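You operate a simulated robot arm through the tools that you are given. There is no shell and no other tool. Be economical: measure what you need, move in short steps, check, and stop when the job is done.

Carry out the task below with a simulated robot arm. There is one attempt and no reset: what you move stays moved.

TASK
Swap the white bay's blown fuse block for the sound spare.
Fine: red switch off first and on again after; a red dot in the window marks a blown one; the old one goes in the used tray.

Only the result counts: the job must be done as asked and must still hold three seconds after the hand-in. Knocking over, shifting, dropping, spilling or breaking anything else fails it.

THE ROBOT
A 6-joint arm with a two-finger parallel gripper, fixed in place. Base frame: the origin is at the foot of the arm, x ahead of it, y to its left, z up. Readings come in m, degrees, newtons and seconds.
With the tool pointing down near the work surface it reaches from about 0.36 to 0.82 m from the base axis. Its first joint turns from -166.0 to 166.0 degrees. Payload 3.91 kg.
The tool frame sits at the grasp point between the pads (the TCP): z along the fingers, y along the line on which they close. The tips reach 0.03 m beyond it. The gripper opens to 0.11 m. The fingers are 0.02 m wide and 0.01 m thick; the gripper's body (0.048 by 0.112 m) begins 0.055 m behind the TCP.
Orientation is that of the tool frame in the base frame, as a unit quaternion [x, y, z, w]. With the fingers straight down and closing along the base's y, the tool's x points along the base's -x, its y along +y and its z along -z.

THE INTERFACE
- The arm moves only by the tool jog_arm. Its argument "targets" is a list of rows, each an object of numbers (a shift or turn left out is 0, a gripper value left out holds the last): "jaw": the finger opening in m, from 0 to 0.11; "dx", "dy", "dz": the shift along the tool's x, y, z in m; "wx", "wy", "wz": the turn, a rotation vector about the tool's x, y, z in degrees. In form: [{"jaw": .., "dx": .., "dy": .., "dz": .., "wx": .., "wy": .., "wz": ..}, ...]. A call has 1 to 12 rows; each row shifts and turns the commanded pose from where the row before left it, along the tool's axes as they then stand. Rows are played at 5 a second. More than 0.05 m and 8.6 degrees between two rows, or a gripper value outside its range, and nothing of the call is played. Where a pose cannot be reached the arm comes as near as it can. A force on the tool above 40 N (or 10 N above the force at the start of the call, whichever is more), or a blocked arm, ends the call early, and 0.2 s more pass. The fingers move at their own pace (about 0.045 m/s each) and stop on an object; they squeeze with about 31 N. The grip force told is the motor's: it shows also when the fingers shut on nothing. Time passes only in rows, and 0.2 s behind the last, so rows that do not move let the fingers close. It gives the time, the measured TCP pose, the force on the tool (base axes), the opening and the grip force at its end, in the units of the frame above (readings bear some noise), with the torque about the TCP (base axes, N m) and any sound that the robot's microphone picked up.
- Cameras (640 x 400 px; columns grow to the right, rows downward): "scene" is fixed at [0.0525, -0.4997, 1.5229]; the picture's right is [0.74, -0.67, 0.00], its down [-0.45, -0.50, -0.74] and it looks along [0.50, 0.55, -0.67] (base axes); focal length 324 px, centre (320, 200). "wrist" rides on the gripper at [0.077, 0.007, -0.114] in the tool frame; the picture's right is [-0.09, 1.00, 0.00], its down [-0.80, -0.07, -0.59] and it looks along [-0.59, -0.05, 0.80] (tool axes); focal length 270 px, centre (320, 200). There is no depth. A picture from a camera that has moved, and an enlarged one, comes with that camera's place and axes in the base frame and with its lens.
- snapshot(camera): a new picture of that camera. No time passes.
- lift_body(by): slides the trunk up (or, below 0, down) by that many m; the arm rides with it, the base frame stays. It gives what a move gives, with no picture.
- inspect(camera, box): a new picture of the part [left, top, right, bottom] of that camera's present view, enlarged. No time passes.
- close_job(): hands the job in; it is judged then, once.

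Work in short steps. Places have to be worked out from the pictures, the camera data and where the tool is seen: move nearer, look again, correct. Check each grasp and each placing, and mend what went wrong. You have 120 turns and 76 pictures in all, those below and enlarged ones among them. Open the gripper and draw the arm clear of the work before you hand the job in, unless the task says otherwise; then end with one line.

The tools are called as a command line: name --argument value ..., lists and objects as JSON in quotes. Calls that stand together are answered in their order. jog_arm: Moves the arm, as the interface text tells. Its arguments: {"type":"object","properties":{"targets":{"type":"array"}},"required":["targets"]} The other tools are called the same way: lift_body (by) slides the trunk up or down; snapshot (camera) takes a picture; inspect (camera, box) takes an enlarged picture of a part of a camera's view; close_job () hands the job in.

At the start:

```text
t: 0.0
eef_pos: [0.4772, 0.1378, 1.0717]
tool_rot: [0.0, 1.0, -0.001, 0.001]
contact_force: [-0.1, -0.1, 0.6]
torque: [0.01, 0.03, 0.01]
finger_gap: 0.11
gripper_force: 0.0
trunk travel left (down, up): [-0.5, 0.11]
```

scene: 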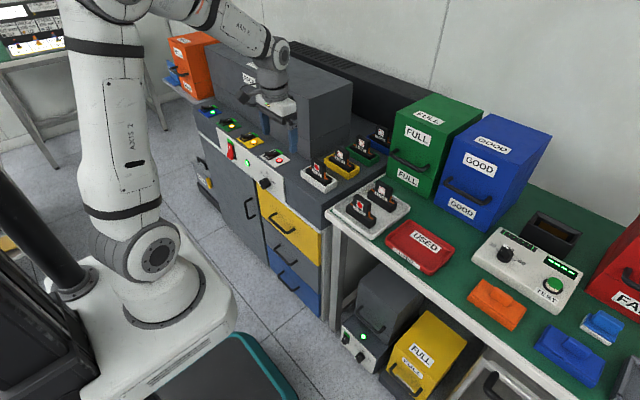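
wrist: 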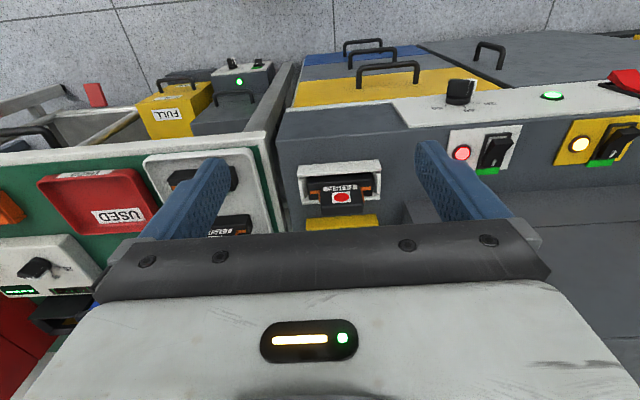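

The scene shows bays (white, yellow, green, blue) on the cabinet, spares in a grey tray, and a red switch on the panel. I enlarge the relevant regions first.

inspect --camera "scene" --box '[290, 110, 450, 210]'

inspect --camera "scene" --box '[190, 90, 350, 190]'

inspect --camera "scene" --box '[320, 170, 480, 270]'

inspect --camera "wrist" --box '[240, 50, 640, 300]'

```text
4.00 times, centred on (370, 160) of scene
camera zoom: at [0.0525, -0.4997, 1.5229], right [0.74, -0.67, 0.0], down [-0.45, -0.5, -0.74], along [0.5, 0.55, -0.67], focal length 1297 px, centre (120, 360)
```

zoom: 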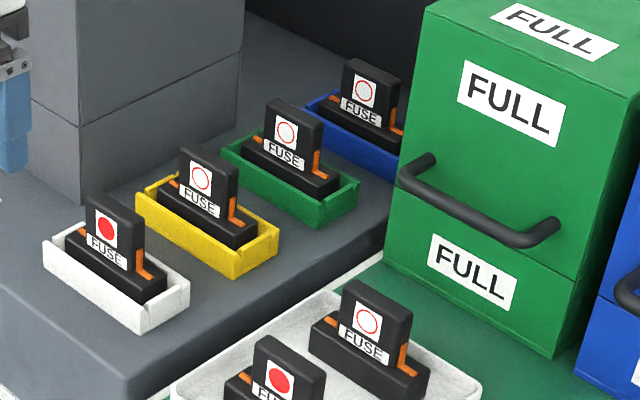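

```text
4.00 times, centred on (270, 140) of scene
camera zoom: at [0.0525, -0.4997, 1.5229], right [0.74, -0.67, 0.0], down [-0.45, -0.5, -0.74], along [0.5, 0.55, -0.67], focal length 1297 px, centre (520, 440)
```

zoom: 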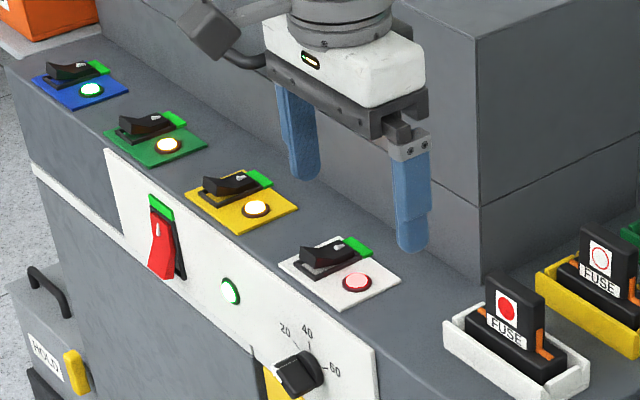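

```text
4.00 times, centred on (400, 220) of scene
camera zoom: at [0.0525, -0.4997, 1.5229], right [0.74, -0.67, 0.0], down [-0.45, -0.5, -0.74], along [0.5, 0.55, -0.67], focal length 1297 px, centre (0, 120)
```

zoom: 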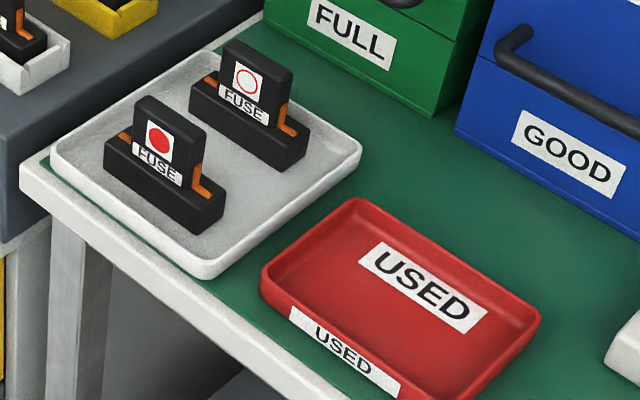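

```text
1.60 times, centred on (440, 175) of wrist
camera zoom: at [0.4001, 0.1439, 1.1871], right [0.09, 1.0, 0.0], down [0.8, -0.07, 0.59], along [0.59, -0.05, -0.8], focal length 432 px, centre (128, 240)
```

zoom: 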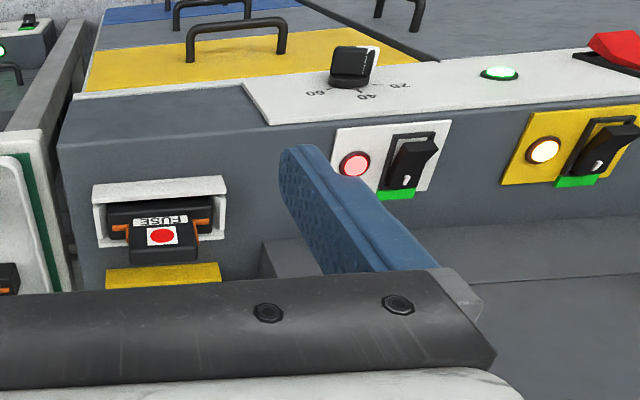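

I put the white fuse's window near (0.63, 0.155, 0.877) and the red main rocker near (0.52, 0.55, 0.80). I move over to look at the red rocker from close up.

jog_arm --targets '[{"dx": 0.0107, "dy": 0.04, "dz": 0.004}, {"dx": 0.0107, "dy": 0.04, "dz": 0.004}, {"dx": 0.0107, "dy": 0.04, "dz": 0.004}, {"dx": 0.0107, "dy": 0.04, "dz": 0.004}, {"dx": 0.0107, "dy": 0.04, "dz": 0.004}, {"dx": 0.0107, "dy": 0.04, "dz": 0.004}, {"dx": 0.0107, "dy": 0.04, "dz": 0.004}, {"dx": 0.0107, "dy": 0.04, "dz": 0.004}, {"dx": 0.0107, "dy": 0.04, "dz": 0.004}, {"dx": 0.0107, "dy": 0.04, "dz": 0.004}]'

snapshot --camera "wrist"

inspect --camera "scene" --box '[210, 120, 290, 170]'

```text
t: 2.2
eef_pos: [0.3702, 0.539, 1.0315]
tool_rot: [-0.001, 1.0, 0.0, 0.001]
contact_force: [-0.4, 0.0, -0.8]
torque: [-0.02, -0.04, 0.0]
finger_gap: 0.1097
gripper_force: 0.1
trunk travel left (down, up): [-0.5, 0.11]
```

```text
69 pictures are left
camera wrist: at [0.2926, 0.5453, 1.1462], right [0.09, 1.0, 0.0], down [0.8, -0.07, 0.59], along [0.59, -0.05, -0.8], focal length 270 px, centre (320, 200)
```

wrist: 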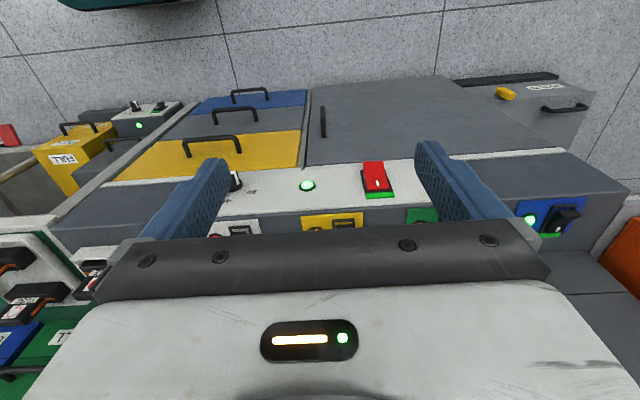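

```text
8.00 times, centred on (250, 145) of scene
camera zoom: at [0.0525, -0.4997, 1.5229], right [0.74, -0.67, 0.0], down [-0.45, -0.5, -0.74], along [0.5, 0.55, -0.67], focal length 2594 px, centre (880, 640)
```

zoom: 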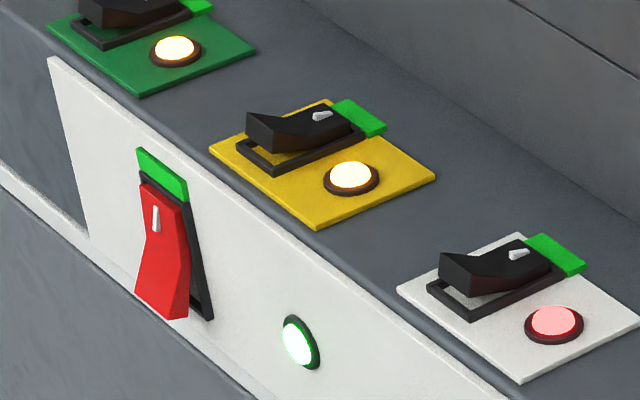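

The red rocker is pressed in at its top, beside the green ON mark, and its bottom end sticks out, so OFF means pressing the bottom end. I enlarge the wrist view to place it.

inspect --camera "wrist" --box '[280, 140, 440, 240]'

```text
4.00 times, centred on (360, 190) of wrist
camera zoom: at [0.2926, 0.5453, 1.1462], right [0.09, 1.0, 0.0], down [0.8, -0.07, 0.59], along [0.59, -0.05, -0.8], focal length 1081 px, centre (160, 240)
```

zoom: 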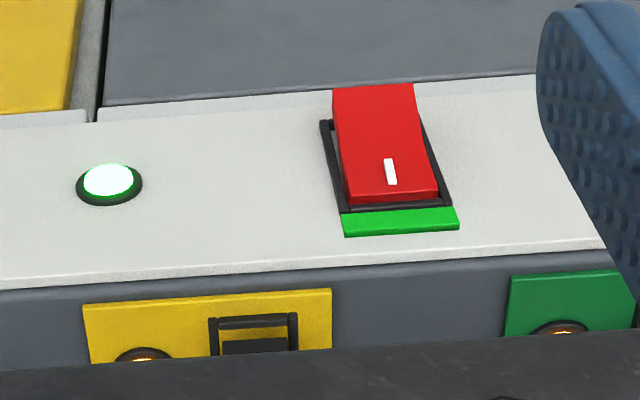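

Triangulated: the panel face is roughly vertical at x≈0.565, and the rocker is centred at y≈0.625, spanning z≈0.70 to 0.775. I close the fingers, shift over and tilt the tool forward so I can press it with the fingertips.

jog_arm --targets '[{"jaw": 0.0, "dy": 0.04, "dz": 0.03}, {"dy": 0.045, "dz": 0.02, "dx": -0.005}, {"dz": 0.045}, {"wy": -8.5}, {"wy": -8.5}, {"wy": -8.5}, {"wy": -8.5}, {"wy": -8.5}, {"wy": -7.5}]'

snapshot --camera "wrist"

snapshot --camera "scene"

```text
t: 4.2
eef_pos: [0.3752, 0.6244, 0.9372]
tool_rot: [0.0, 0.906, 0.0, 0.423]
contact_force: [-0.4, 0.6, -0.5]
torque: [0.0, -0.02, 0.0]
finger_gap: 0.0002
gripper_force: 30.9
trunk travel left (down, up): [-0.5, 0.11]
```

```text
66 pictures are left
camera wrist: at [0.2378, 0.6292, 0.9519], right [0.06, 1.0, 0.07], down [0.06, -0.07, 1.0], along [1.0, -0.05, -0.06], focal length 270 px, centre (320, 200)
```

wrist: 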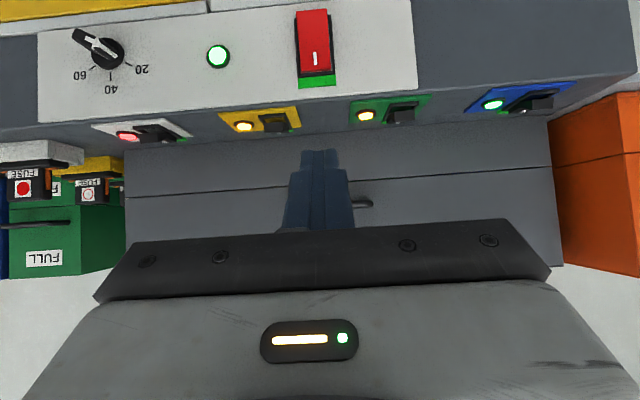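

```text
65 pictures are left
```

scene: 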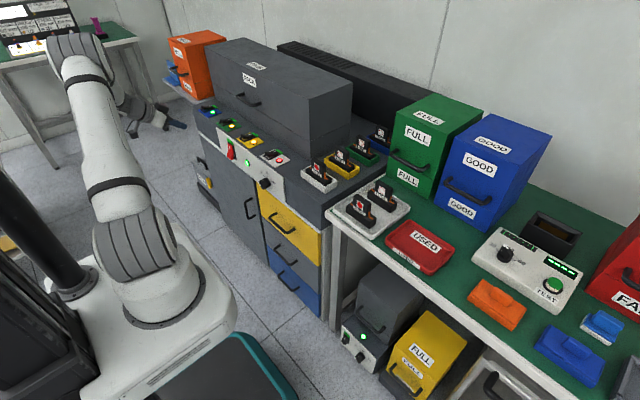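

The view agrees: rocker at y≈0.62, bottom end about (0.549, z 0.706), green mark at z 0.785. I bring the tips in front of its lower end, with the TCP at (0.47, 0.62, 0.725).

jog_arm --targets '[{"dx": 0.01695, "dz": 0.0349, "dy": -0.0008}, {"dx": 0.01695, "dz": 0.0349, "dy": -0.0008}, {"dx": 0.01695, "dz": 0.0349, "dy": -0.0008}, {"dx": 0.01695, "dz": 0.0349, "dy": -0.0008}, {"dx": 0.01695, "dz": 0.0349, "dy": -0.0008}, {"dx": 0.01695, "dz": 0.0349, "dy": -0.0008}]'

snapshot --camera "wrist"

inspect --camera "scene" --box '[190, 110, 310, 185]'

```text
t: 5.6
eef_pos: [0.4711, 0.6174, 0.7228]
tool_rot: [0.0, 0.907, 0.0, 0.422]
contact_force: [-0.2, 0.1, 0.6]
torque: [-0.02, -0.01, -0.01]
finger_gap: 0.0
gripper_force: 31.0
trunk travel left (down, up): [-0.5, 0.11]
```

```text
64 pictures are left
camera wrist: at [0.3326, 0.6238, 0.7384], right [0.06, 1.0, 0.07], down [0.06, -0.07, 1.0], along [1.0, -0.05, -0.06], focal length 270 px, centre (320, 200)
```

wrist: 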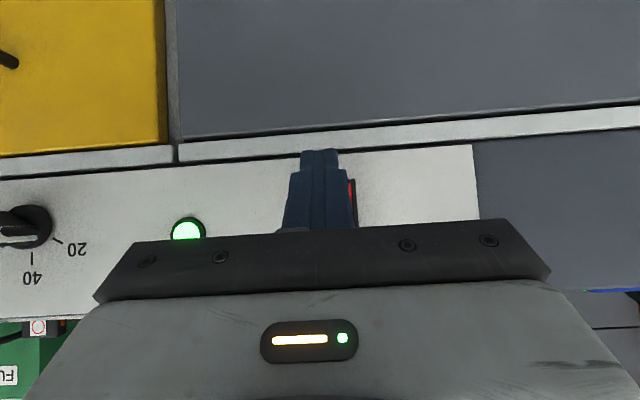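

```text
5.33 times, centred on (250, 148) of scene
camera zoom: at [0.0525, -0.4997, 1.5229], right [0.74, -0.67, 0.0], down [-0.45, -0.5, -0.74], along [0.5, 0.55, -0.67], focal length 1729 px, centre (693, 480)
```

zoom: 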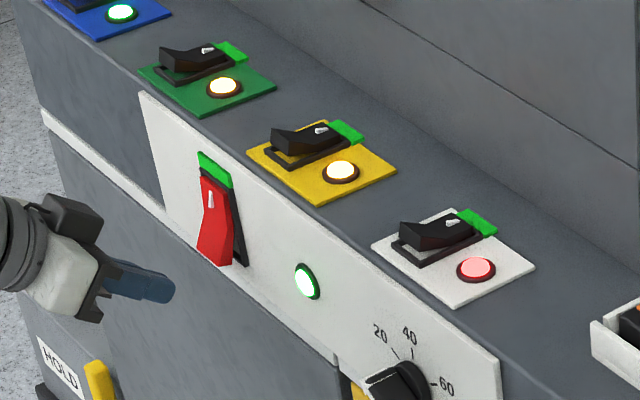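

The tips sit at y 0.617, level with the rocker's lower end. I push forward along +x in small steps until it clicks or the force rises.

jog_arm --targets '[{"dx": -0.0192, "dz": 0.0127, "dy": 0.002}, {"dx": -0.0096, "dz": 0.0115}, {"dx": -0.0064, "dz": 0.0077}, {"dx": -0.0045, "dz": 0.0054}, {"dx": -0.0045, "dz": 0.0054}]'

inspect --camera "scene" --box '[190, 110, 310, 185]'

```text
t: 6.7
eef_pos: [0.5201, 0.6224, 0.7278]
tool_rot: [-0.004, 0.908, 0.001, 0.42]
contact_force: [-10.1, 1.5, -0.4]
torque: [0.08, 0.13, 0.05]
finger_gap: 0.0
gripper_force: 31.1
trunk travel left (down, up): [-0.5, 0.11]
heard: click
stopped in row 5: the force on the tool passed its limit at 48 N (the readings are from after the stop); the commanded pose is now the measured one
```

```text
5.33 times, centred on (250, 148) of scene
camera zoom: at [0.0525, -0.4997, 1.5229], right [0.74, -0.67, 0.0], down [-0.45, -0.5, -0.74], along [0.5, 0.55, -0.67], focal length 1729 px, centre (693, 480)
```

zoom: 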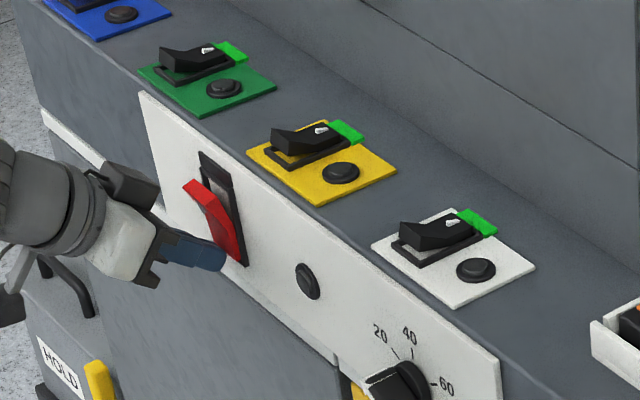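

A click, and all lamps went dark, so power is off. I retreat, raise, untilt and open the gripper.

jog_arm --targets '[{"dx": 0.0322, "dz": -0.0383}, {"dx": 0.0322, "dz": -0.0383}, {"dx": -0.0383, "dz": -0.0322}, {"dx": -0.0383, "dz": -0.0322}, {"dx": -0.0383, "dz": -0.0322}, {"dx": -0.0383, "dz": -0.0322}, {"wy": 8.5}, {"wy": 8.5}, {"wy": 8.5}, {"wy": 8.5}, {"wy": 8.5}, {"wy": 7.5}]'

```text
t: 9.3
eef_pos: [0.4228, 0.6213, 0.9288]
tool_rot: [-0.003, 1.0, -0.002, -0.004]
contact_force: [-1.2, -0.1, 0.4]
torque: [-0.01, 0.01, -0.02]
finger_gap: 0.0
gripper_force: 30.7
trunk travel left (down, up): [-0.5, 0.11]
```

Now back over to the fuse area for closer looks at the white bay and the spares.

jog_arm --targets '[{"jaw": 0.11, "dy": -0.043, "dz": -0.007, "dx": -0.003}, {"dy": -0.043, "dz": -0.007, "dx": -0.003}, {"dy": -0.043, "dz": -0.007, "dx": -0.003}, {"dy": -0.043, "dz": -0.007, "dx": -0.003}, {"dy": -0.043, "dz": -0.007, "dx": -0.003}, {"dy": -0.043, "dz": -0.007, "dx": -0.003}, {"dy": -0.043, "dz": -0.007, "dx": -0.003}, {"dy": -0.043, "dz": -0.007, "dx": -0.003}, {"dy": -0.043, "dz": -0.007, "dx": -0.003}, {"dy": -0.043, "dz": -0.007, "dx": -0.003}, {"dy": -0.043, "dz": -0.007, "dx": -0.003}, {"dy": -0.043, "dz": -0.007, "dx": -0.003}]'

snapshot --camera "wrist"

```text
t: 11.9
eef_pos: [0.4608, 0.1038, 1.0145]
tool_rot: [-0.002, 1.0, 0.0, -0.002]
contact_force: [0.0, 0.2, -1.2]
torque: [-0.01, 0.05, 0.0]
finger_gap: 0.1099
gripper_force: 0.0
trunk travel left (down, up): [-0.5, 0.11]
```

```text
61 pictures are left
camera wrist: at [0.3843, 0.1101, 1.1304], right [0.09, 1.0, 0.0], down [0.8, -0.07, 0.59], along [0.59, -0.05, -0.81], focal length 270 px, centre (320, 200)
```

wrist: 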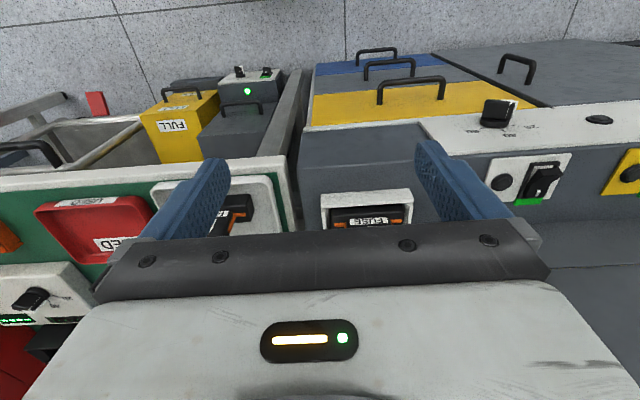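

The hand hides the fuses, so I draw back toward the base to bring them into view.

jog_arm --targets '[{"dx": 0.045, "dy": -0.02}, {"dx": 0.045, "dy": -0.02}]'

snapshot --camera "wrist"

```text
t: 12.5
eef_pos: [0.3684, 0.0648, 1.0155]
tool_rot: [-0.002, 1.0, -0.001, -0.001]
contact_force: [-0.4, -0.3, 1.2]
torque: [0.03, -0.01, 0.0]
finger_gap: 0.1099
gripper_force: 0.1
trunk travel left (down, up): [-0.5, 0.11]
```

```text
60 pictures are left
camera wrist: at [0.2925, 0.0706, 1.1311], right [0.08, 1.0, 0.0], down [0.8, -0.07, 0.59], along [0.59, -0.05, -0.81], focal length 270 px, centre (320, 200)
```

wrist: 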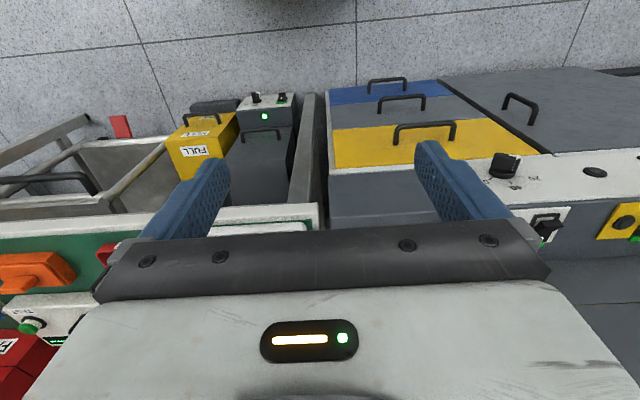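

Wrong direction: farther objects sit lower in this inverted image. I move forward to x≈0.57.

jog_arm --targets '[{"dx": -0.045, "dy": 0.01}, {"dx": -0.045, "dy": 0.01}, {"dx": -0.045, "dy": 0.01}, {"dx": -0.045, "dy": 0.01}, {"dx": -0.02, "dy": 0.01}]'

snapshot --camera "wrist"

```text
t: 13.7
eef_pos: [0.5714, 0.1152, 1.0127]
tool_rot: [-0.001, 1.0, -0.002, -0.002]
contact_force: [0.3, 0.1, 0.0]
torque: [0.0, -0.01, 0.01]
finger_gap: 0.11
gripper_force: 0.1
trunk travel left (down, up): [-0.5, 0.11]
```

```text
59 pictures are left
camera wrist: at [0.4949, 0.1213, 1.129], right [0.09, 1.0, 0.0], down [0.8, -0.07, 0.59], along [0.59, -0.05, -0.81], focal length 270 px, centre (320, 200)
```

wrist: 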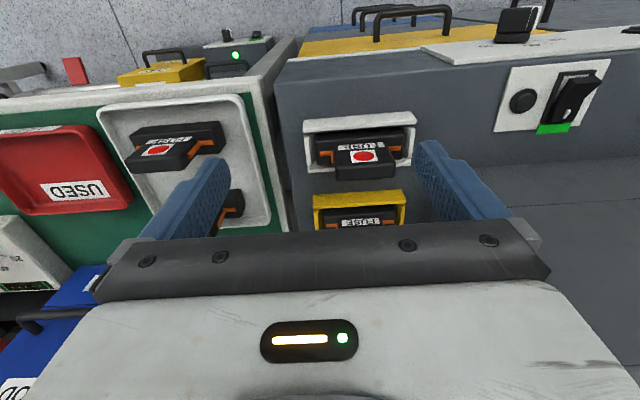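

inspect --camera "wrist" --box '[290, 100, 450, 200]'

inspect --camera "scene" --box '[295, 140, 375, 190]'

inspect --camera "scene" --box '[335, 170, 415, 220]'

```text
4.00 times, centred on (370, 150) of wrist
camera zoom: at [0.4949, 0.1213, 1.129], right [0.09, 1.0, 0.0], down [0.8, -0.07, 0.59], along [0.59, -0.05, -0.81], focal length 1081 px, centre (120, 400)
```

zoom: 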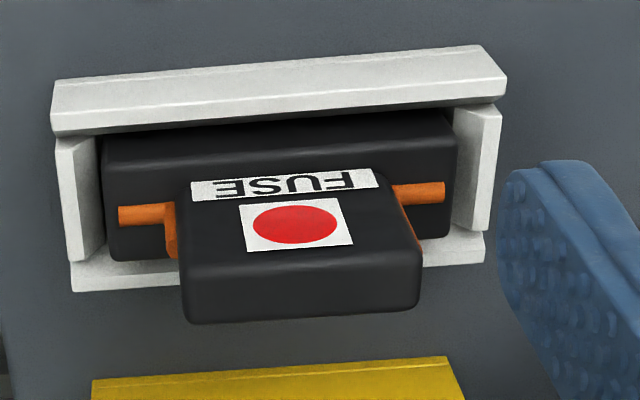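

```text
8.00 times, centred on (335, 165) of scene
camera zoom: at [0.0525, -0.4997, 1.5229], right [0.74, -0.67, 0.0], down [-0.45, -0.5, -0.74], along [0.5, 0.55, -0.67], focal length 2594 px, centre (200, 480)
```

zoom: 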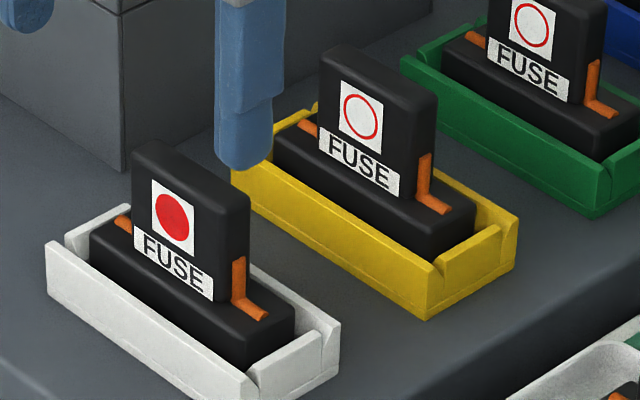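

```text
8.00 times, centred on (375, 195) of scene
camera zoom: at [0.0525, -0.4997, 1.5229], right [0.74, -0.67, 0.0], down [-0.45, -0.5, -0.74], along [0.5, 0.55, -0.67], focal length 2594 px, centre (-120, 240)
```

zoom: 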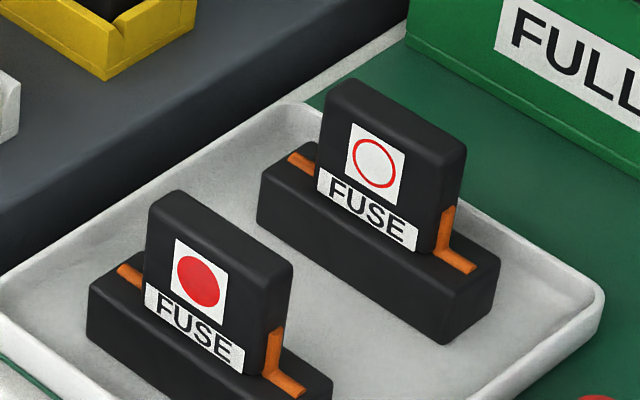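

Estimates: the white fuse's tab is about 5 cm wide in y and 2 cm thick, with its front face at x≈0.626, centre y≈0.153 and top z≈0.91. The orange contacts reach to about z 0.885. I go above it, jaws closing along y, and check the alignment.

jog_arm --targets '[{"dx": -0.032, "dy": 0.019}, {"dx": -0.032, "dy": 0.019}, {"dz": 0.02}, {}]'

snapshot --camera "wrist"

inspect --camera "scene" --box '[270, 110, 390, 185]'

```text
t: 14.7
eef_pos: [0.6341, 0.1545, 0.9929]
tool_rot: [-0.002, 1.0, -0.001, -0.002]
contact_force: [-0.2, 0.3, 0.4]
torque: [0.01, -0.01, -0.05]
finger_gap: 0.1101
gripper_force: 0.0
trunk travel left (down, up): [-0.5, 0.11]
```

```text
55 pictures are left
camera wrist: at [0.5577, 0.16, 1.1091], right [0.09, 1.0, 0.0], down [0.8, -0.07, 0.59], along [0.59, -0.05, -0.81], focal length 270 px, centre (320, 200)
```

wrist: 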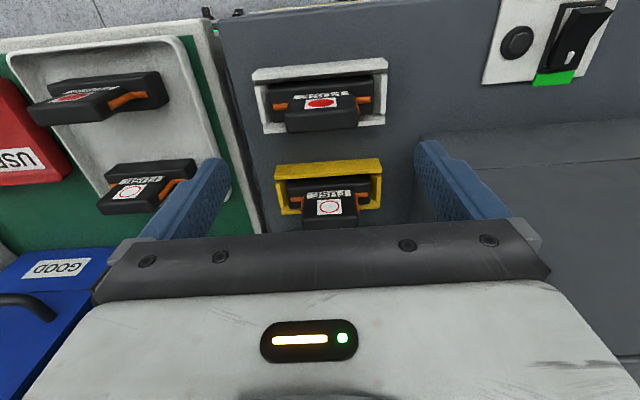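

```text
5.33 times, centred on (330, 148) of scene
camera zoom: at [0.0525, -0.4997, 1.5229], right [0.74, -0.67, 0.0], down [-0.45, -0.5, -0.74], along [0.5, 0.55, -0.67], focal length 1729 px, centre (267, 480)
```

zoom: 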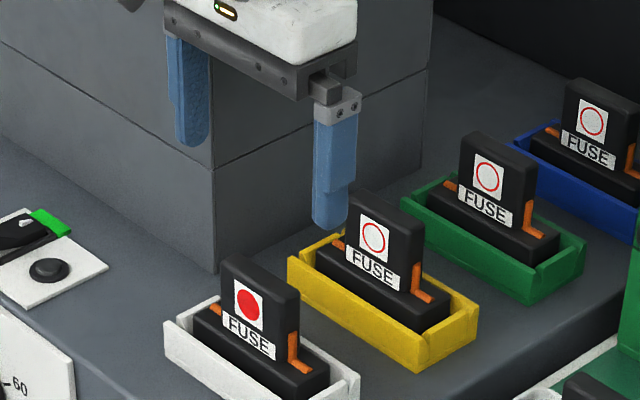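

The tab is centred between the fingers laterally and maybe 5 mm nearer the base than the TCP. I descend to just above it and look again.

jog_arm --targets '[{"dx": 0.003, "dz": 0.02}, {"dz": 0.02}, {}]'

inspect --camera "wrist" --box '[200, 60, 456, 220]'

inspect --camera "scene" --box '[270, 110, 390, 185]'

```text
t: 15.5
eef_pos: [0.6315, 0.1531, 0.9532]
tool_rot: [-0.001, 1.0, -0.002, -0.002]
contact_force: [-0.5, -0.6, 0.0]
torque: [0.01, -0.01, 0.02]
finger_gap: 0.1099
gripper_force: 0.0
trunk travel left (down, up): [-0.5, 0.11]
```

```text
2.50 times, centred on (328, 140) of wrist
camera zoom: at [0.5548, 0.1599, 1.0688], right [0.09, 1.0, 0.0], down [0.8, -0.07, 0.59], along [0.59, -0.05, -0.81], focal length 676 px, centre (300, 350)
```

zoom: 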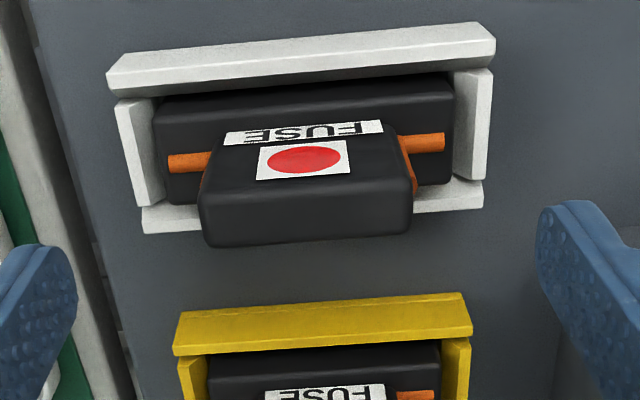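

```text
5.33 times, centred on (330, 148) of scene
camera zoom: at [0.0525, -0.4997, 1.5229], right [0.74, -0.67, 0.0], down [-0.45, -0.5, -0.74], along [0.5, 0.55, -0.67], focal length 1729 px, centre (267, 480)
```

zoom: 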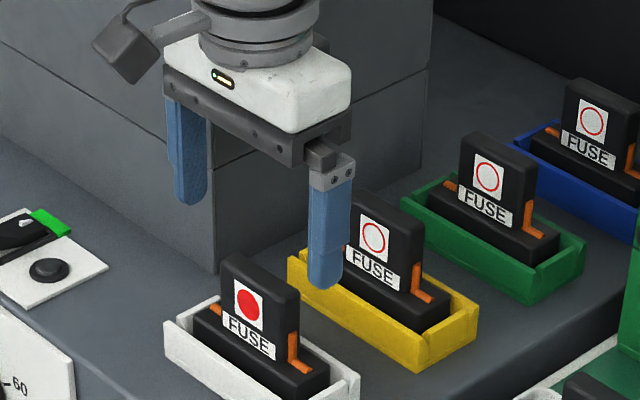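

Tab top centre comes out near (0.636, 0.154, 0.896). I narrow the jaw to 0.08, descend to z≈0.905 so only the tips flank the tab above the orange contacts, and check.

jog_arm --targets '[{"jaw": 0.08, "dx": -0.004, "dy": 0.0005}, {}, {"dz": 0.02}, {"dz": 0.015}, {"dz": 0.012}, {}]'

inspect --camera "wrist" --box '[200, 60, 456, 220]'

inspect --camera "scene" --box '[270, 120, 366, 180]'

```text
t: 16.9
eef_pos: [0.6356, 0.1555, 0.9052]
tool_rot: [-0.002, 1.0, -0.002, -0.003]
contact_force: [0.1, 0.5, 0.2]
torque: [0.0, 0.0, 0.01]
finger_gap: 0.0799
gripper_force: 0.0
trunk travel left (down, up): [-0.5, 0.11]
```

```text
2.50 times, centred on (328, 140) of wrist
camera zoom: at [0.5587, 0.1605, 1.0211], right [0.09, 1.0, 0.0], down [0.8, -0.07, 0.59], along [0.59, -0.05, -0.81], focal length 676 px, centre (300, 350)
```

zoom: 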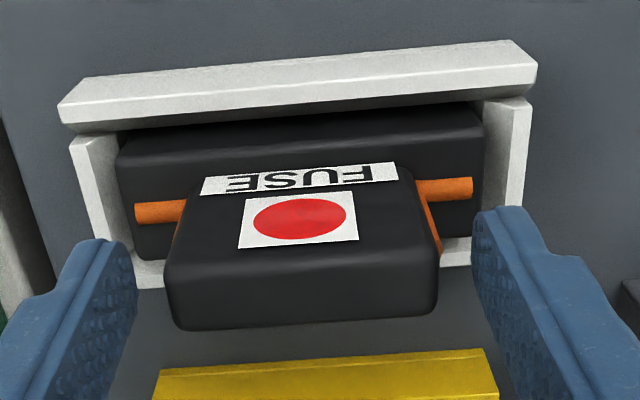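

```text
6.67 times, centred on (318, 150) of scene
camera zoom: at [0.0525, -0.4997, 1.5229], right [0.74, -0.67, 0.0], down [-0.45, -0.5, -0.74], along [0.5, 0.55, -0.67], focal length 2162 px, centre (333, 533)
```

zoom: 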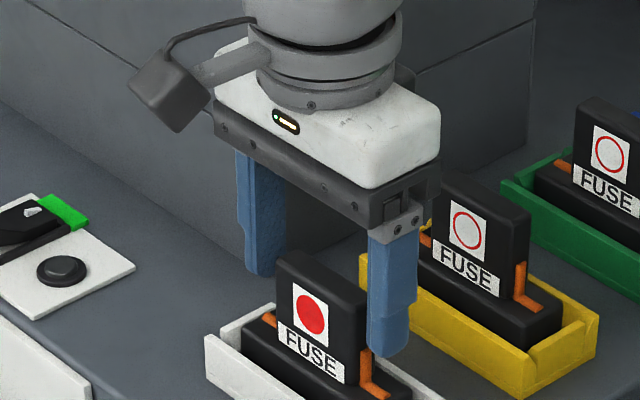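

The fingers straddle the tab with about 2 cm of overlap and no contact. I lower another 3 mm and close.

jog_arm --targets '[{"dz": 0.003, "dx": 0.001}, {"jaw": 0.045}, {}, {}, {}]'

inspect --camera "wrist" --box '[200, 60, 456, 220]'

```text
t: 18.1
eef_pos: [0.6333, 0.1545, 0.9022]
tool_rot: [-0.002, 1.0, -0.001, -0.002]
contact_force: [-0.7, -0.2, 0.3]
torque: [0.05, 0.01, 0.04]
finger_gap: 0.0591
gripper_force: 30.3
trunk travel left (down, up): [-0.5, 0.11]
```

```text
2.50 times, centred on (328, 140) of wrist
camera zoom: at [0.5577, 0.1603, 1.0183], right [0.09, 1.0, 0.0], down [0.8, -0.07, 0.59], along [0.59, -0.05, -0.81], focal length 676 px, centre (300, 350)
```

zoom: 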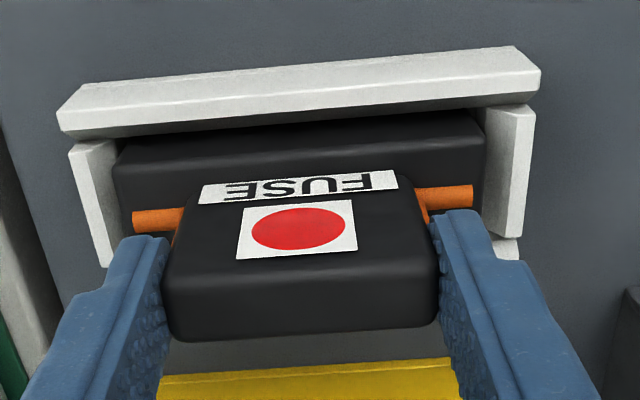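

Gripped: gap 0.059 matches the tab, and this picture is my reference for the seated pose. I pull straight up.

jog_arm --targets '[{"dz": -0.006}, {"dz": -0.008}, {"dz": -0.01}, {"dz": -0.02}, {"dz": -0.03}, {"dz": -0.03}, {}]'

snapshot --camera "wrist"

snapshot --camera "scene"

```text
t: 19.7
eef_pos: [0.6348, 0.1532, 1.0062]
tool_rot: [-0.001, 1.0, -0.002, -0.003]
contact_force: [0.4, 0.2, -1.1]
torque: [-0.03, 0.0, -0.01]
finger_gap: 0.059
gripper_force: 31.2
trunk travel left (down, up): [-0.5, 0.11]
```

```text
48 pictures are left
camera wrist: at [0.5577, 0.1599, 1.1224], right [0.09, 1.0, 0.0], down [0.8, -0.07, 0.59], along [0.59, -0.05, -0.81], focal length 270 px, centre (320, 200)
```

wrist: 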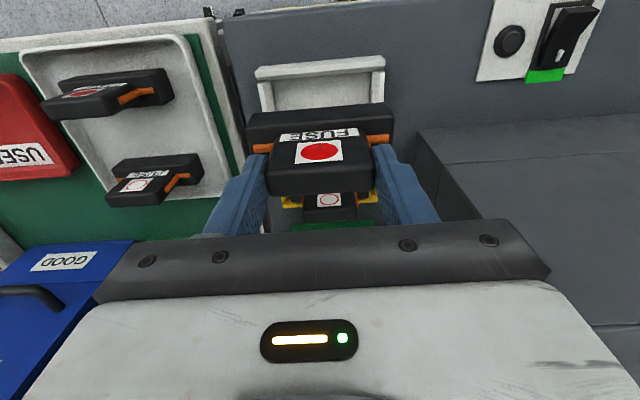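

```text
47 pictures are left
```

scene: 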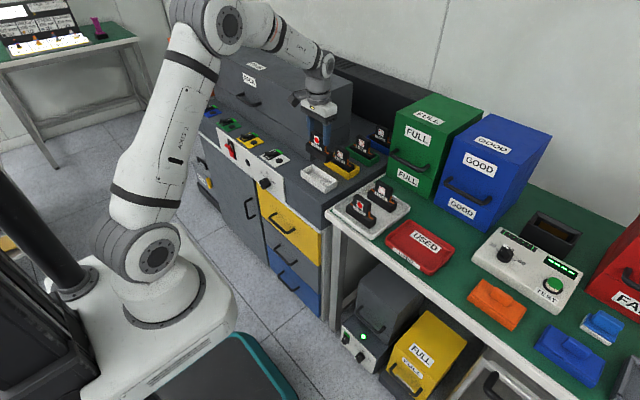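

The old fuse is out cleanly. The used tray is at about (0.655, -0.245, 0.807); I carry the fuse over it at this height.

jog_arm --targets '[{"dy": -0.03, "dz": -0.01}, {"dx": -0.0025, "dy": -0.046}, {"dx": -0.0025, "dy": -0.046}, {"dx": -0.0025, "dy": -0.046}, {"dx": -0.0025, "dy": -0.046}, {"dx": -0.0025, "dy": -0.046}, {"dx": -0.0025, "dy": -0.046}, {"dx": -0.0025, "dy": -0.046}, {"dx": -0.0025, "dy": -0.046}, {}]'

snapshot --camera "wrist"

inspect --camera "scene" --box '[340, 150, 500, 290]'

```text
t: 21.9
eef_pos: [0.6554, -0.2435, 1.019]
tool_rot: [-0.001, 1.0, -0.002, -0.003]
contact_force: [0.7, 0.8, 0.1]
torque: [0.02, 0.0, 0.0]
finger_gap: 0.0593
gripper_force: 30.5
trunk travel left (down, up): [-0.5, 0.11]
```

```text
46 pictures are left
camera wrist: at [0.5792, -0.238, 1.1339], right [0.08, 1.0, 0.0], down [0.8, -0.07, 0.59], along [0.59, -0.05, -0.81], focal length 270 px, centre (320, 200)
```

wrist: 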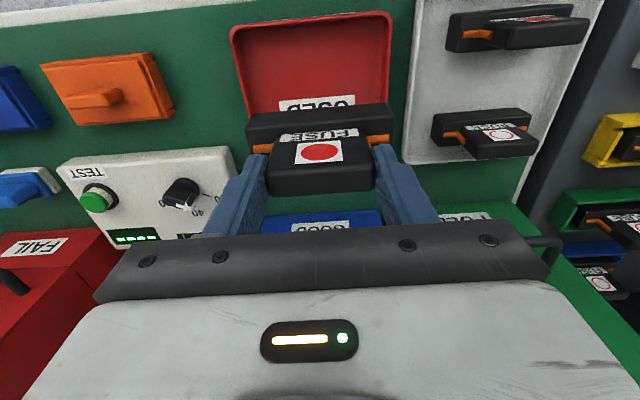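

```text
2.86 times, centred on (420, 220) of scene
camera zoom: at [0.0525, -0.4997, 1.5229], right [0.74, -0.67, 0.0], down [-0.45, -0.5, -0.74], along [0.5, 0.55, -0.67], focal length 926 px, centre (34, 143)
```

zoom: 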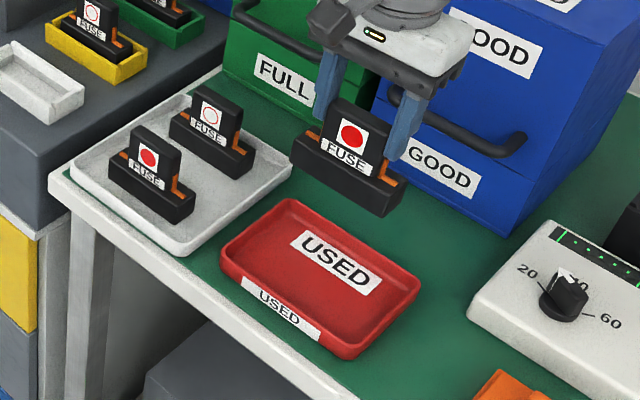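

Tray centre ≈(0.655, -0.247) with edges aligned with the fuse. I descend to z≈0.92 and check the height.

jog_arm --targets '[{"dy": -0.003, "dz": 0.033}, {"dz": 0.033}, {"dz": 0.033}, {}]'

inspect --camera "scene" --box '[372, 190, 468, 290]'

snapshot --camera "wrist"

```text
t: 22.9
eef_pos: [0.6546, -0.2468, 0.9185]
tool_rot: [-0.001, 1.0, -0.001, -0.003]
contact_force: [0.5, 1.2, -0.6]
torque: [0.0, 0.0, 0.02]
finger_gap: 0.0592
gripper_force: 31.0
trunk travel left (down, up): [-0.5, 0.11]
```

```text
4.00 times, centred on (420, 240) of scene
camera zoom: at [0.0525, -0.4997, 1.5229], right [0.74, -0.67, 0.0], down [-0.45, -0.5, -0.74], along [0.5, 0.55, -0.67], focal length 1297 px, centre (-80, 40)
```

zoom: 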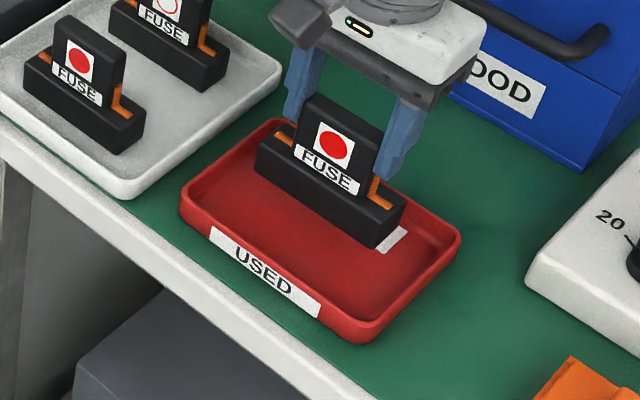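

```text
43 pictures are left
camera wrist: at [0.5791, -0.2404, 1.0343], right [0.09, 1.0, 0.0], down [0.8, -0.07, 0.59], along [0.59, -0.05, -0.81], focal length 270 px, centre (320, 200)
```

wrist: 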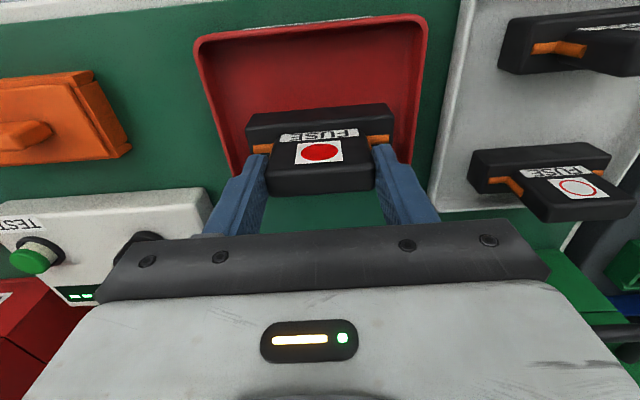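

Well placed over the tray. I lower in small steps until contact.

jog_arm --targets '[{"dz": 0.01}, {"dz": 0.01}, {"dz": 0.003}, {}]'

inspect --camera "scene" --box '[372, 190, 468, 290]'

```text
t: 23.9
eef_pos: [0.6556, -0.2466, 0.8946]
tool_rot: [-0.002, 1.0, -0.001, -0.003]
contact_force: [-0.9, -0.4, -0.4]
torque: [0.01, -0.03, -0.02]
finger_gap: 0.0589
gripper_force: 31.5
trunk travel left (down, up): [-0.5, 0.11]
```

```text
4.00 times, centred on (420, 240) of scene
camera zoom: at [0.0525, -0.4997, 1.5229], right [0.74, -0.67, 0.0], down [-0.45, -0.5, -0.74], along [0.5, 0.55, -0.67], focal length 1297 px, centre (-80, 40)
```

zoom: 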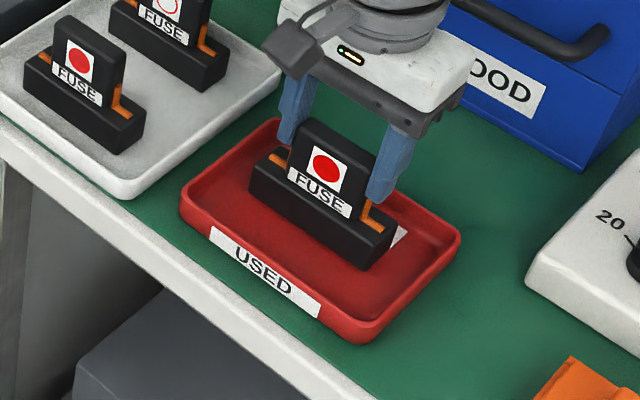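

Not yet touching. I continue in 3 mm steps.

jog_arm --targets '[{"dz": 0.004}, {"dz": 0.003}, {}]'

```text
t: 24.7
eef_pos: [0.6543, -0.246, 0.8914]
tool_rot: [-0.002, 1.0, -0.002, -0.001]
contact_force: [-0.2, -0.5, 16.2]
torque: [0.48, 0.19, 0.01]
finger_gap: 0.0593
gripper_force: 31.0
trunk travel left (down, up): [-0.5, 0.11]
```

Contact at z≈0.891 with 16 N. I relieve it a little and open.

jog_arm --targets '[{"dz": -0.003}, {"jaw": 0.085}, {}, {}, {"dz": -0.01}, {"dz": -0.03}, {"dz": -0.05}]'

inspect --camera "scene" --box '[340, 160, 468, 290]'

snapshot --camera "wrist"

```text
t: 26.3
eef_pos: [0.6533, -0.2457, 0.9837]
tool_rot: [-0.002, 1.0, -0.001, -0.002]
contact_force: [-0.3, 0.8, 0.8]
torque: [-0.01, -0.03, -0.01]
finger_gap: 0.0851
gripper_force: 0.1
trunk travel left (down, up): [-0.5, 0.11]
```

```text
3.08 times, centred on (404, 225) of scene
camera zoom: at [0.0525, -0.4997, 1.5229], right [0.74, -0.67, 0.0], down [-0.45, -0.5, -0.74], along [0.5, 0.55, -0.67], focal length 998 px, centre (62, 123)
```

zoom: 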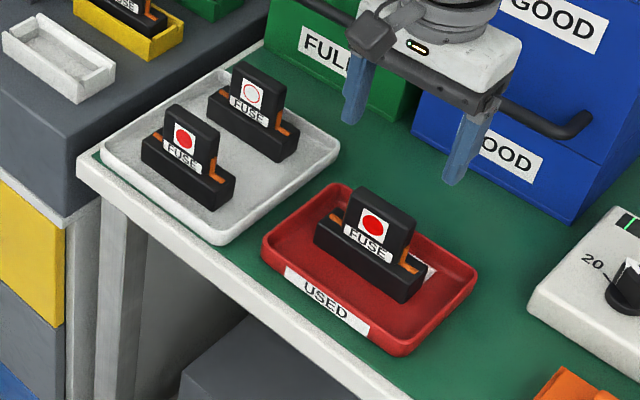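

```text
40 pictures are left
camera wrist: at [0.5779, -0.2397, 1.0988], right [0.09, 1.0, 0.0], down [0.8, -0.07, 0.59], along [0.59, -0.05, -0.81], focal length 270 px, centre (320, 200)
```

wrist: 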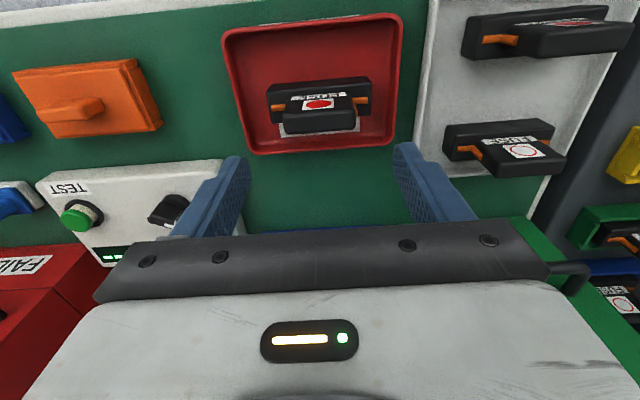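

The old fuse rests in the used tray. The sound spare, with the hollow dot, has its tab around (0.725, -0.053); I move above it.

jog_arm --targets '[{"dx": -0.0137, "dy": 0.0386, "jaw": 0.085}, {"dx": -0.0137, "dy": 0.0386}, {"dx": -0.0137, "dy": 0.0386}, {"dx": -0.0137, "dy": 0.0386}, {"dx": -0.0137, "dy": 0.0386}, {}]'

snapshot --camera "wrist"

inspect --camera "scene" --box '[330, 130, 458, 210]'

```text
t: 27.7
eef_pos: [0.7209, -0.0525, 0.9809]
tool_rot: [-0.002, 1.0, -0.001, -0.003]
contact_force: [-0.5, 0.8, -0.1]
torque: [-0.01, 0.05, -0.02]
finger_gap: 0.085
gripper_force: 0.1
trunk travel left (down, up): [-0.5, 0.11]
```

```text
39 pictures are left
camera wrist: at [0.6463, -0.0474, 1.0975], right [0.09, 1.0, 0.0], down [0.8, -0.07, 0.59], along [0.59, -0.05, -0.81], focal length 270 px, centre (320, 200)
```

wrist: 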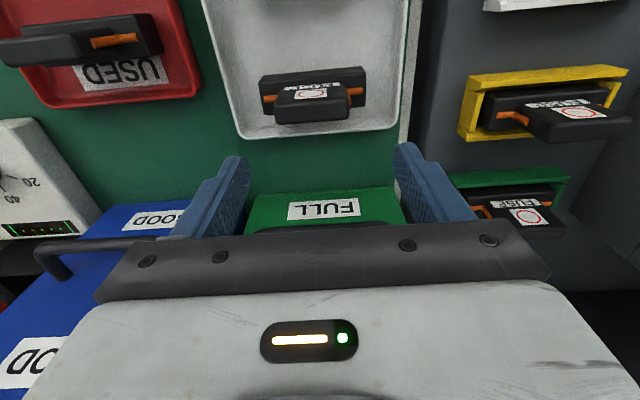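

```text
5.00 times, centred on (394, 170) of scene
camera zoom: at [0.0525, -0.4997, 1.5229], right [0.74, -0.67, 0.0], down [-0.45, -0.5, -0.74], along [0.5, 0.55, -0.67], focal length 1621 px, centre (-50, 350)
```

zoom: 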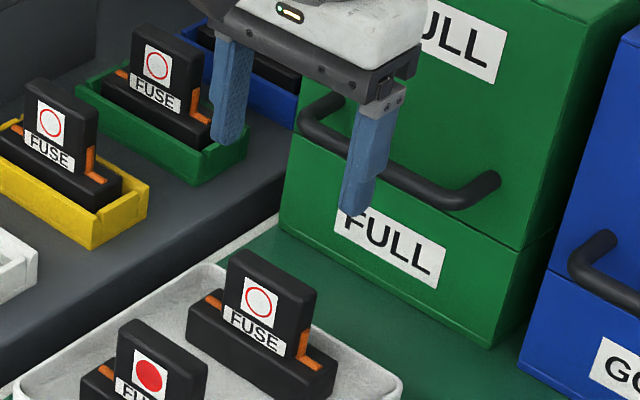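

Comparing with the just-released fuse in the same view, the spare lies 9 mm nearer in x and 6 mm lower in y: target (0.712, -0.059), grasp z≈0.891. I correct, descend partway and check.

jog_arm --targets '[{"dx": 0.009, "dy": -0.006}, {"dz": 0.03}, {"dz": 0.025}, {}]'

inspect --camera "wrist" --box '[200, 60, 456, 220]'

```text
t: 28.7
eef_pos: [0.714, -0.0602, 0.9256]
tool_rot: [-0.002, 1.0, -0.001, -0.002]
contact_force: [0.5, 0.1, -0.2]
torque: [0.02, 0.03, 0.01]
finger_gap: 0.0848
gripper_force: 0.1
trunk travel left (down, up): [-0.5, 0.11]
```

```text
2.50 times, centred on (328, 140) of wrist
camera zoom: at [0.6375, -0.0538, 1.0421], right [0.09, 1.0, 0.0], down [0.8, -0.07, 0.59], along [0.59, -0.05, -0.81], focal length 676 px, centre (300, 350)
```

zoom: 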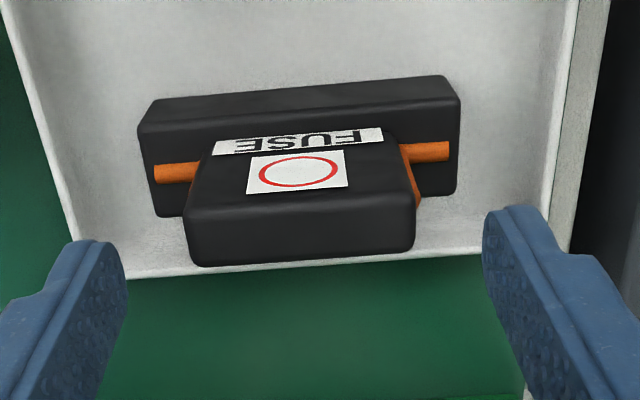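

Aligned. I lower to the grasp height and compare with the reference picture before closing.

jog_arm --targets '[{"dz": 0.015}, {"dz": 0.01}, {"dz": 0.0095}, {}]'

inspect --camera "wrist" --box '[200, 60, 456, 220]'

```text
t: 29.7
eef_pos: [0.7138, -0.0598, 0.8908]
tool_rot: [-0.001, 1.0, -0.001, -0.003]
contact_force: [-0.5, 1.0, 0.2]
torque: [0.02, 0.03, 0.05]
finger_gap: 0.0852
gripper_force: 0.1
trunk travel left (down, up): [-0.5, 0.11]
```

```text
2.50 times, centred on (328, 140) of wrist
camera zoom: at [0.6376, -0.0537, 1.0072], right [0.09, 1.0, 0.0], down [0.8, -0.07, 0.59], along [0.59, -0.05, -0.81], focal length 676 px, centre (300, 350)
```

zoom: 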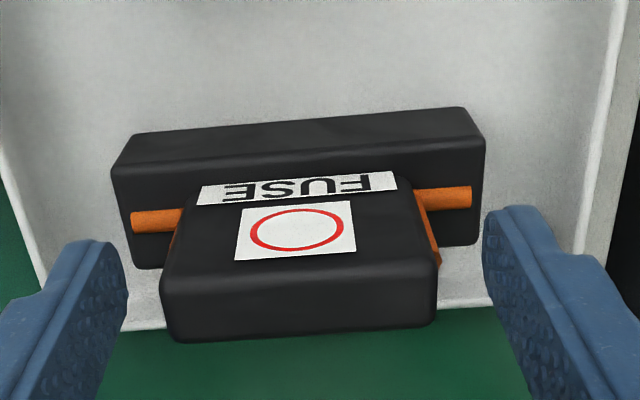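

This is virtually identical to the reference grasp picture. I close and lift.

jog_arm --targets '[{"jaw": 0.045}, {}, {}, {}, {"dz": -0.01}, {"dz": -0.03}, {"dz": -0.04}, {"dz": -0.045}, {}]'

snapshot --camera "wrist"

```text
t: 31.7
eef_pos: [0.7142, -0.0592, 1.0166]
tool_rot: [-0.002, 1.0, -0.002, -0.003]
contact_force: [-0.3, 0.2, -1.0]
torque: [0.0, 0.01, 0.0]
finger_gap: 0.0593
gripper_force: 31.2
trunk travel left (down, up): [-0.5, 0.11]
```

```text
35 pictures are left
camera wrist: at [0.6383, -0.0528, 1.1327], right [0.08, 1.0, 0.0], down [0.8, -0.07, 0.59], along [0.59, -0.05, -0.81], focal length 270 px, centre (320, 200)
```

wrist: 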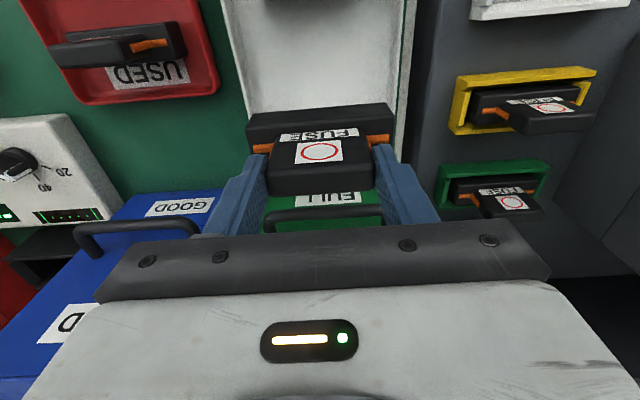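

Spare is held the same way as the old one was. I carry it above the white bay at (0.634, 0.1537).

jog_arm --targets '[{"dx": 0.01335, "dy": 0.0355}, {"dx": 0.01335, "dy": 0.0355}, {"dx": 0.01335, "dy": 0.0355}, {"dx": 0.01335, "dy": 0.0355}, {"dx": 0.01335, "dy": 0.0355}, {"dx": 0.01335, "dy": 0.0355}, {}, {}]'

snapshot --camera "wrist"

```text
t: 33.5
eef_pos: [0.6329, 0.1536, 1.0151]
tool_rot: [-0.001, 1.0, -0.001, -0.003]
contact_force: [-0.9, 0.3, 0.2]
torque: [-0.01, 0.01, -0.02]
finger_gap: 0.0594
gripper_force: 30.5
trunk travel left (down, up): [-0.5, 0.11]
```

```text
34 pictures are left
camera wrist: at [0.5566, 0.1588, 1.1311], right [0.09, 1.0, 0.0], down [0.8, -0.07, 0.59], along [0.59, -0.05, -0.81], focal length 270 px, centre (320, 200)
```

wrist: 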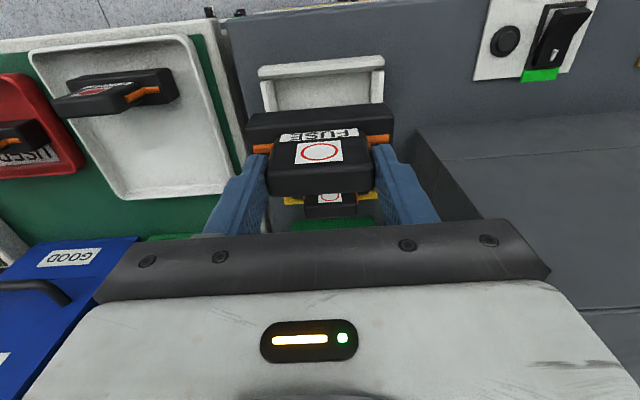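

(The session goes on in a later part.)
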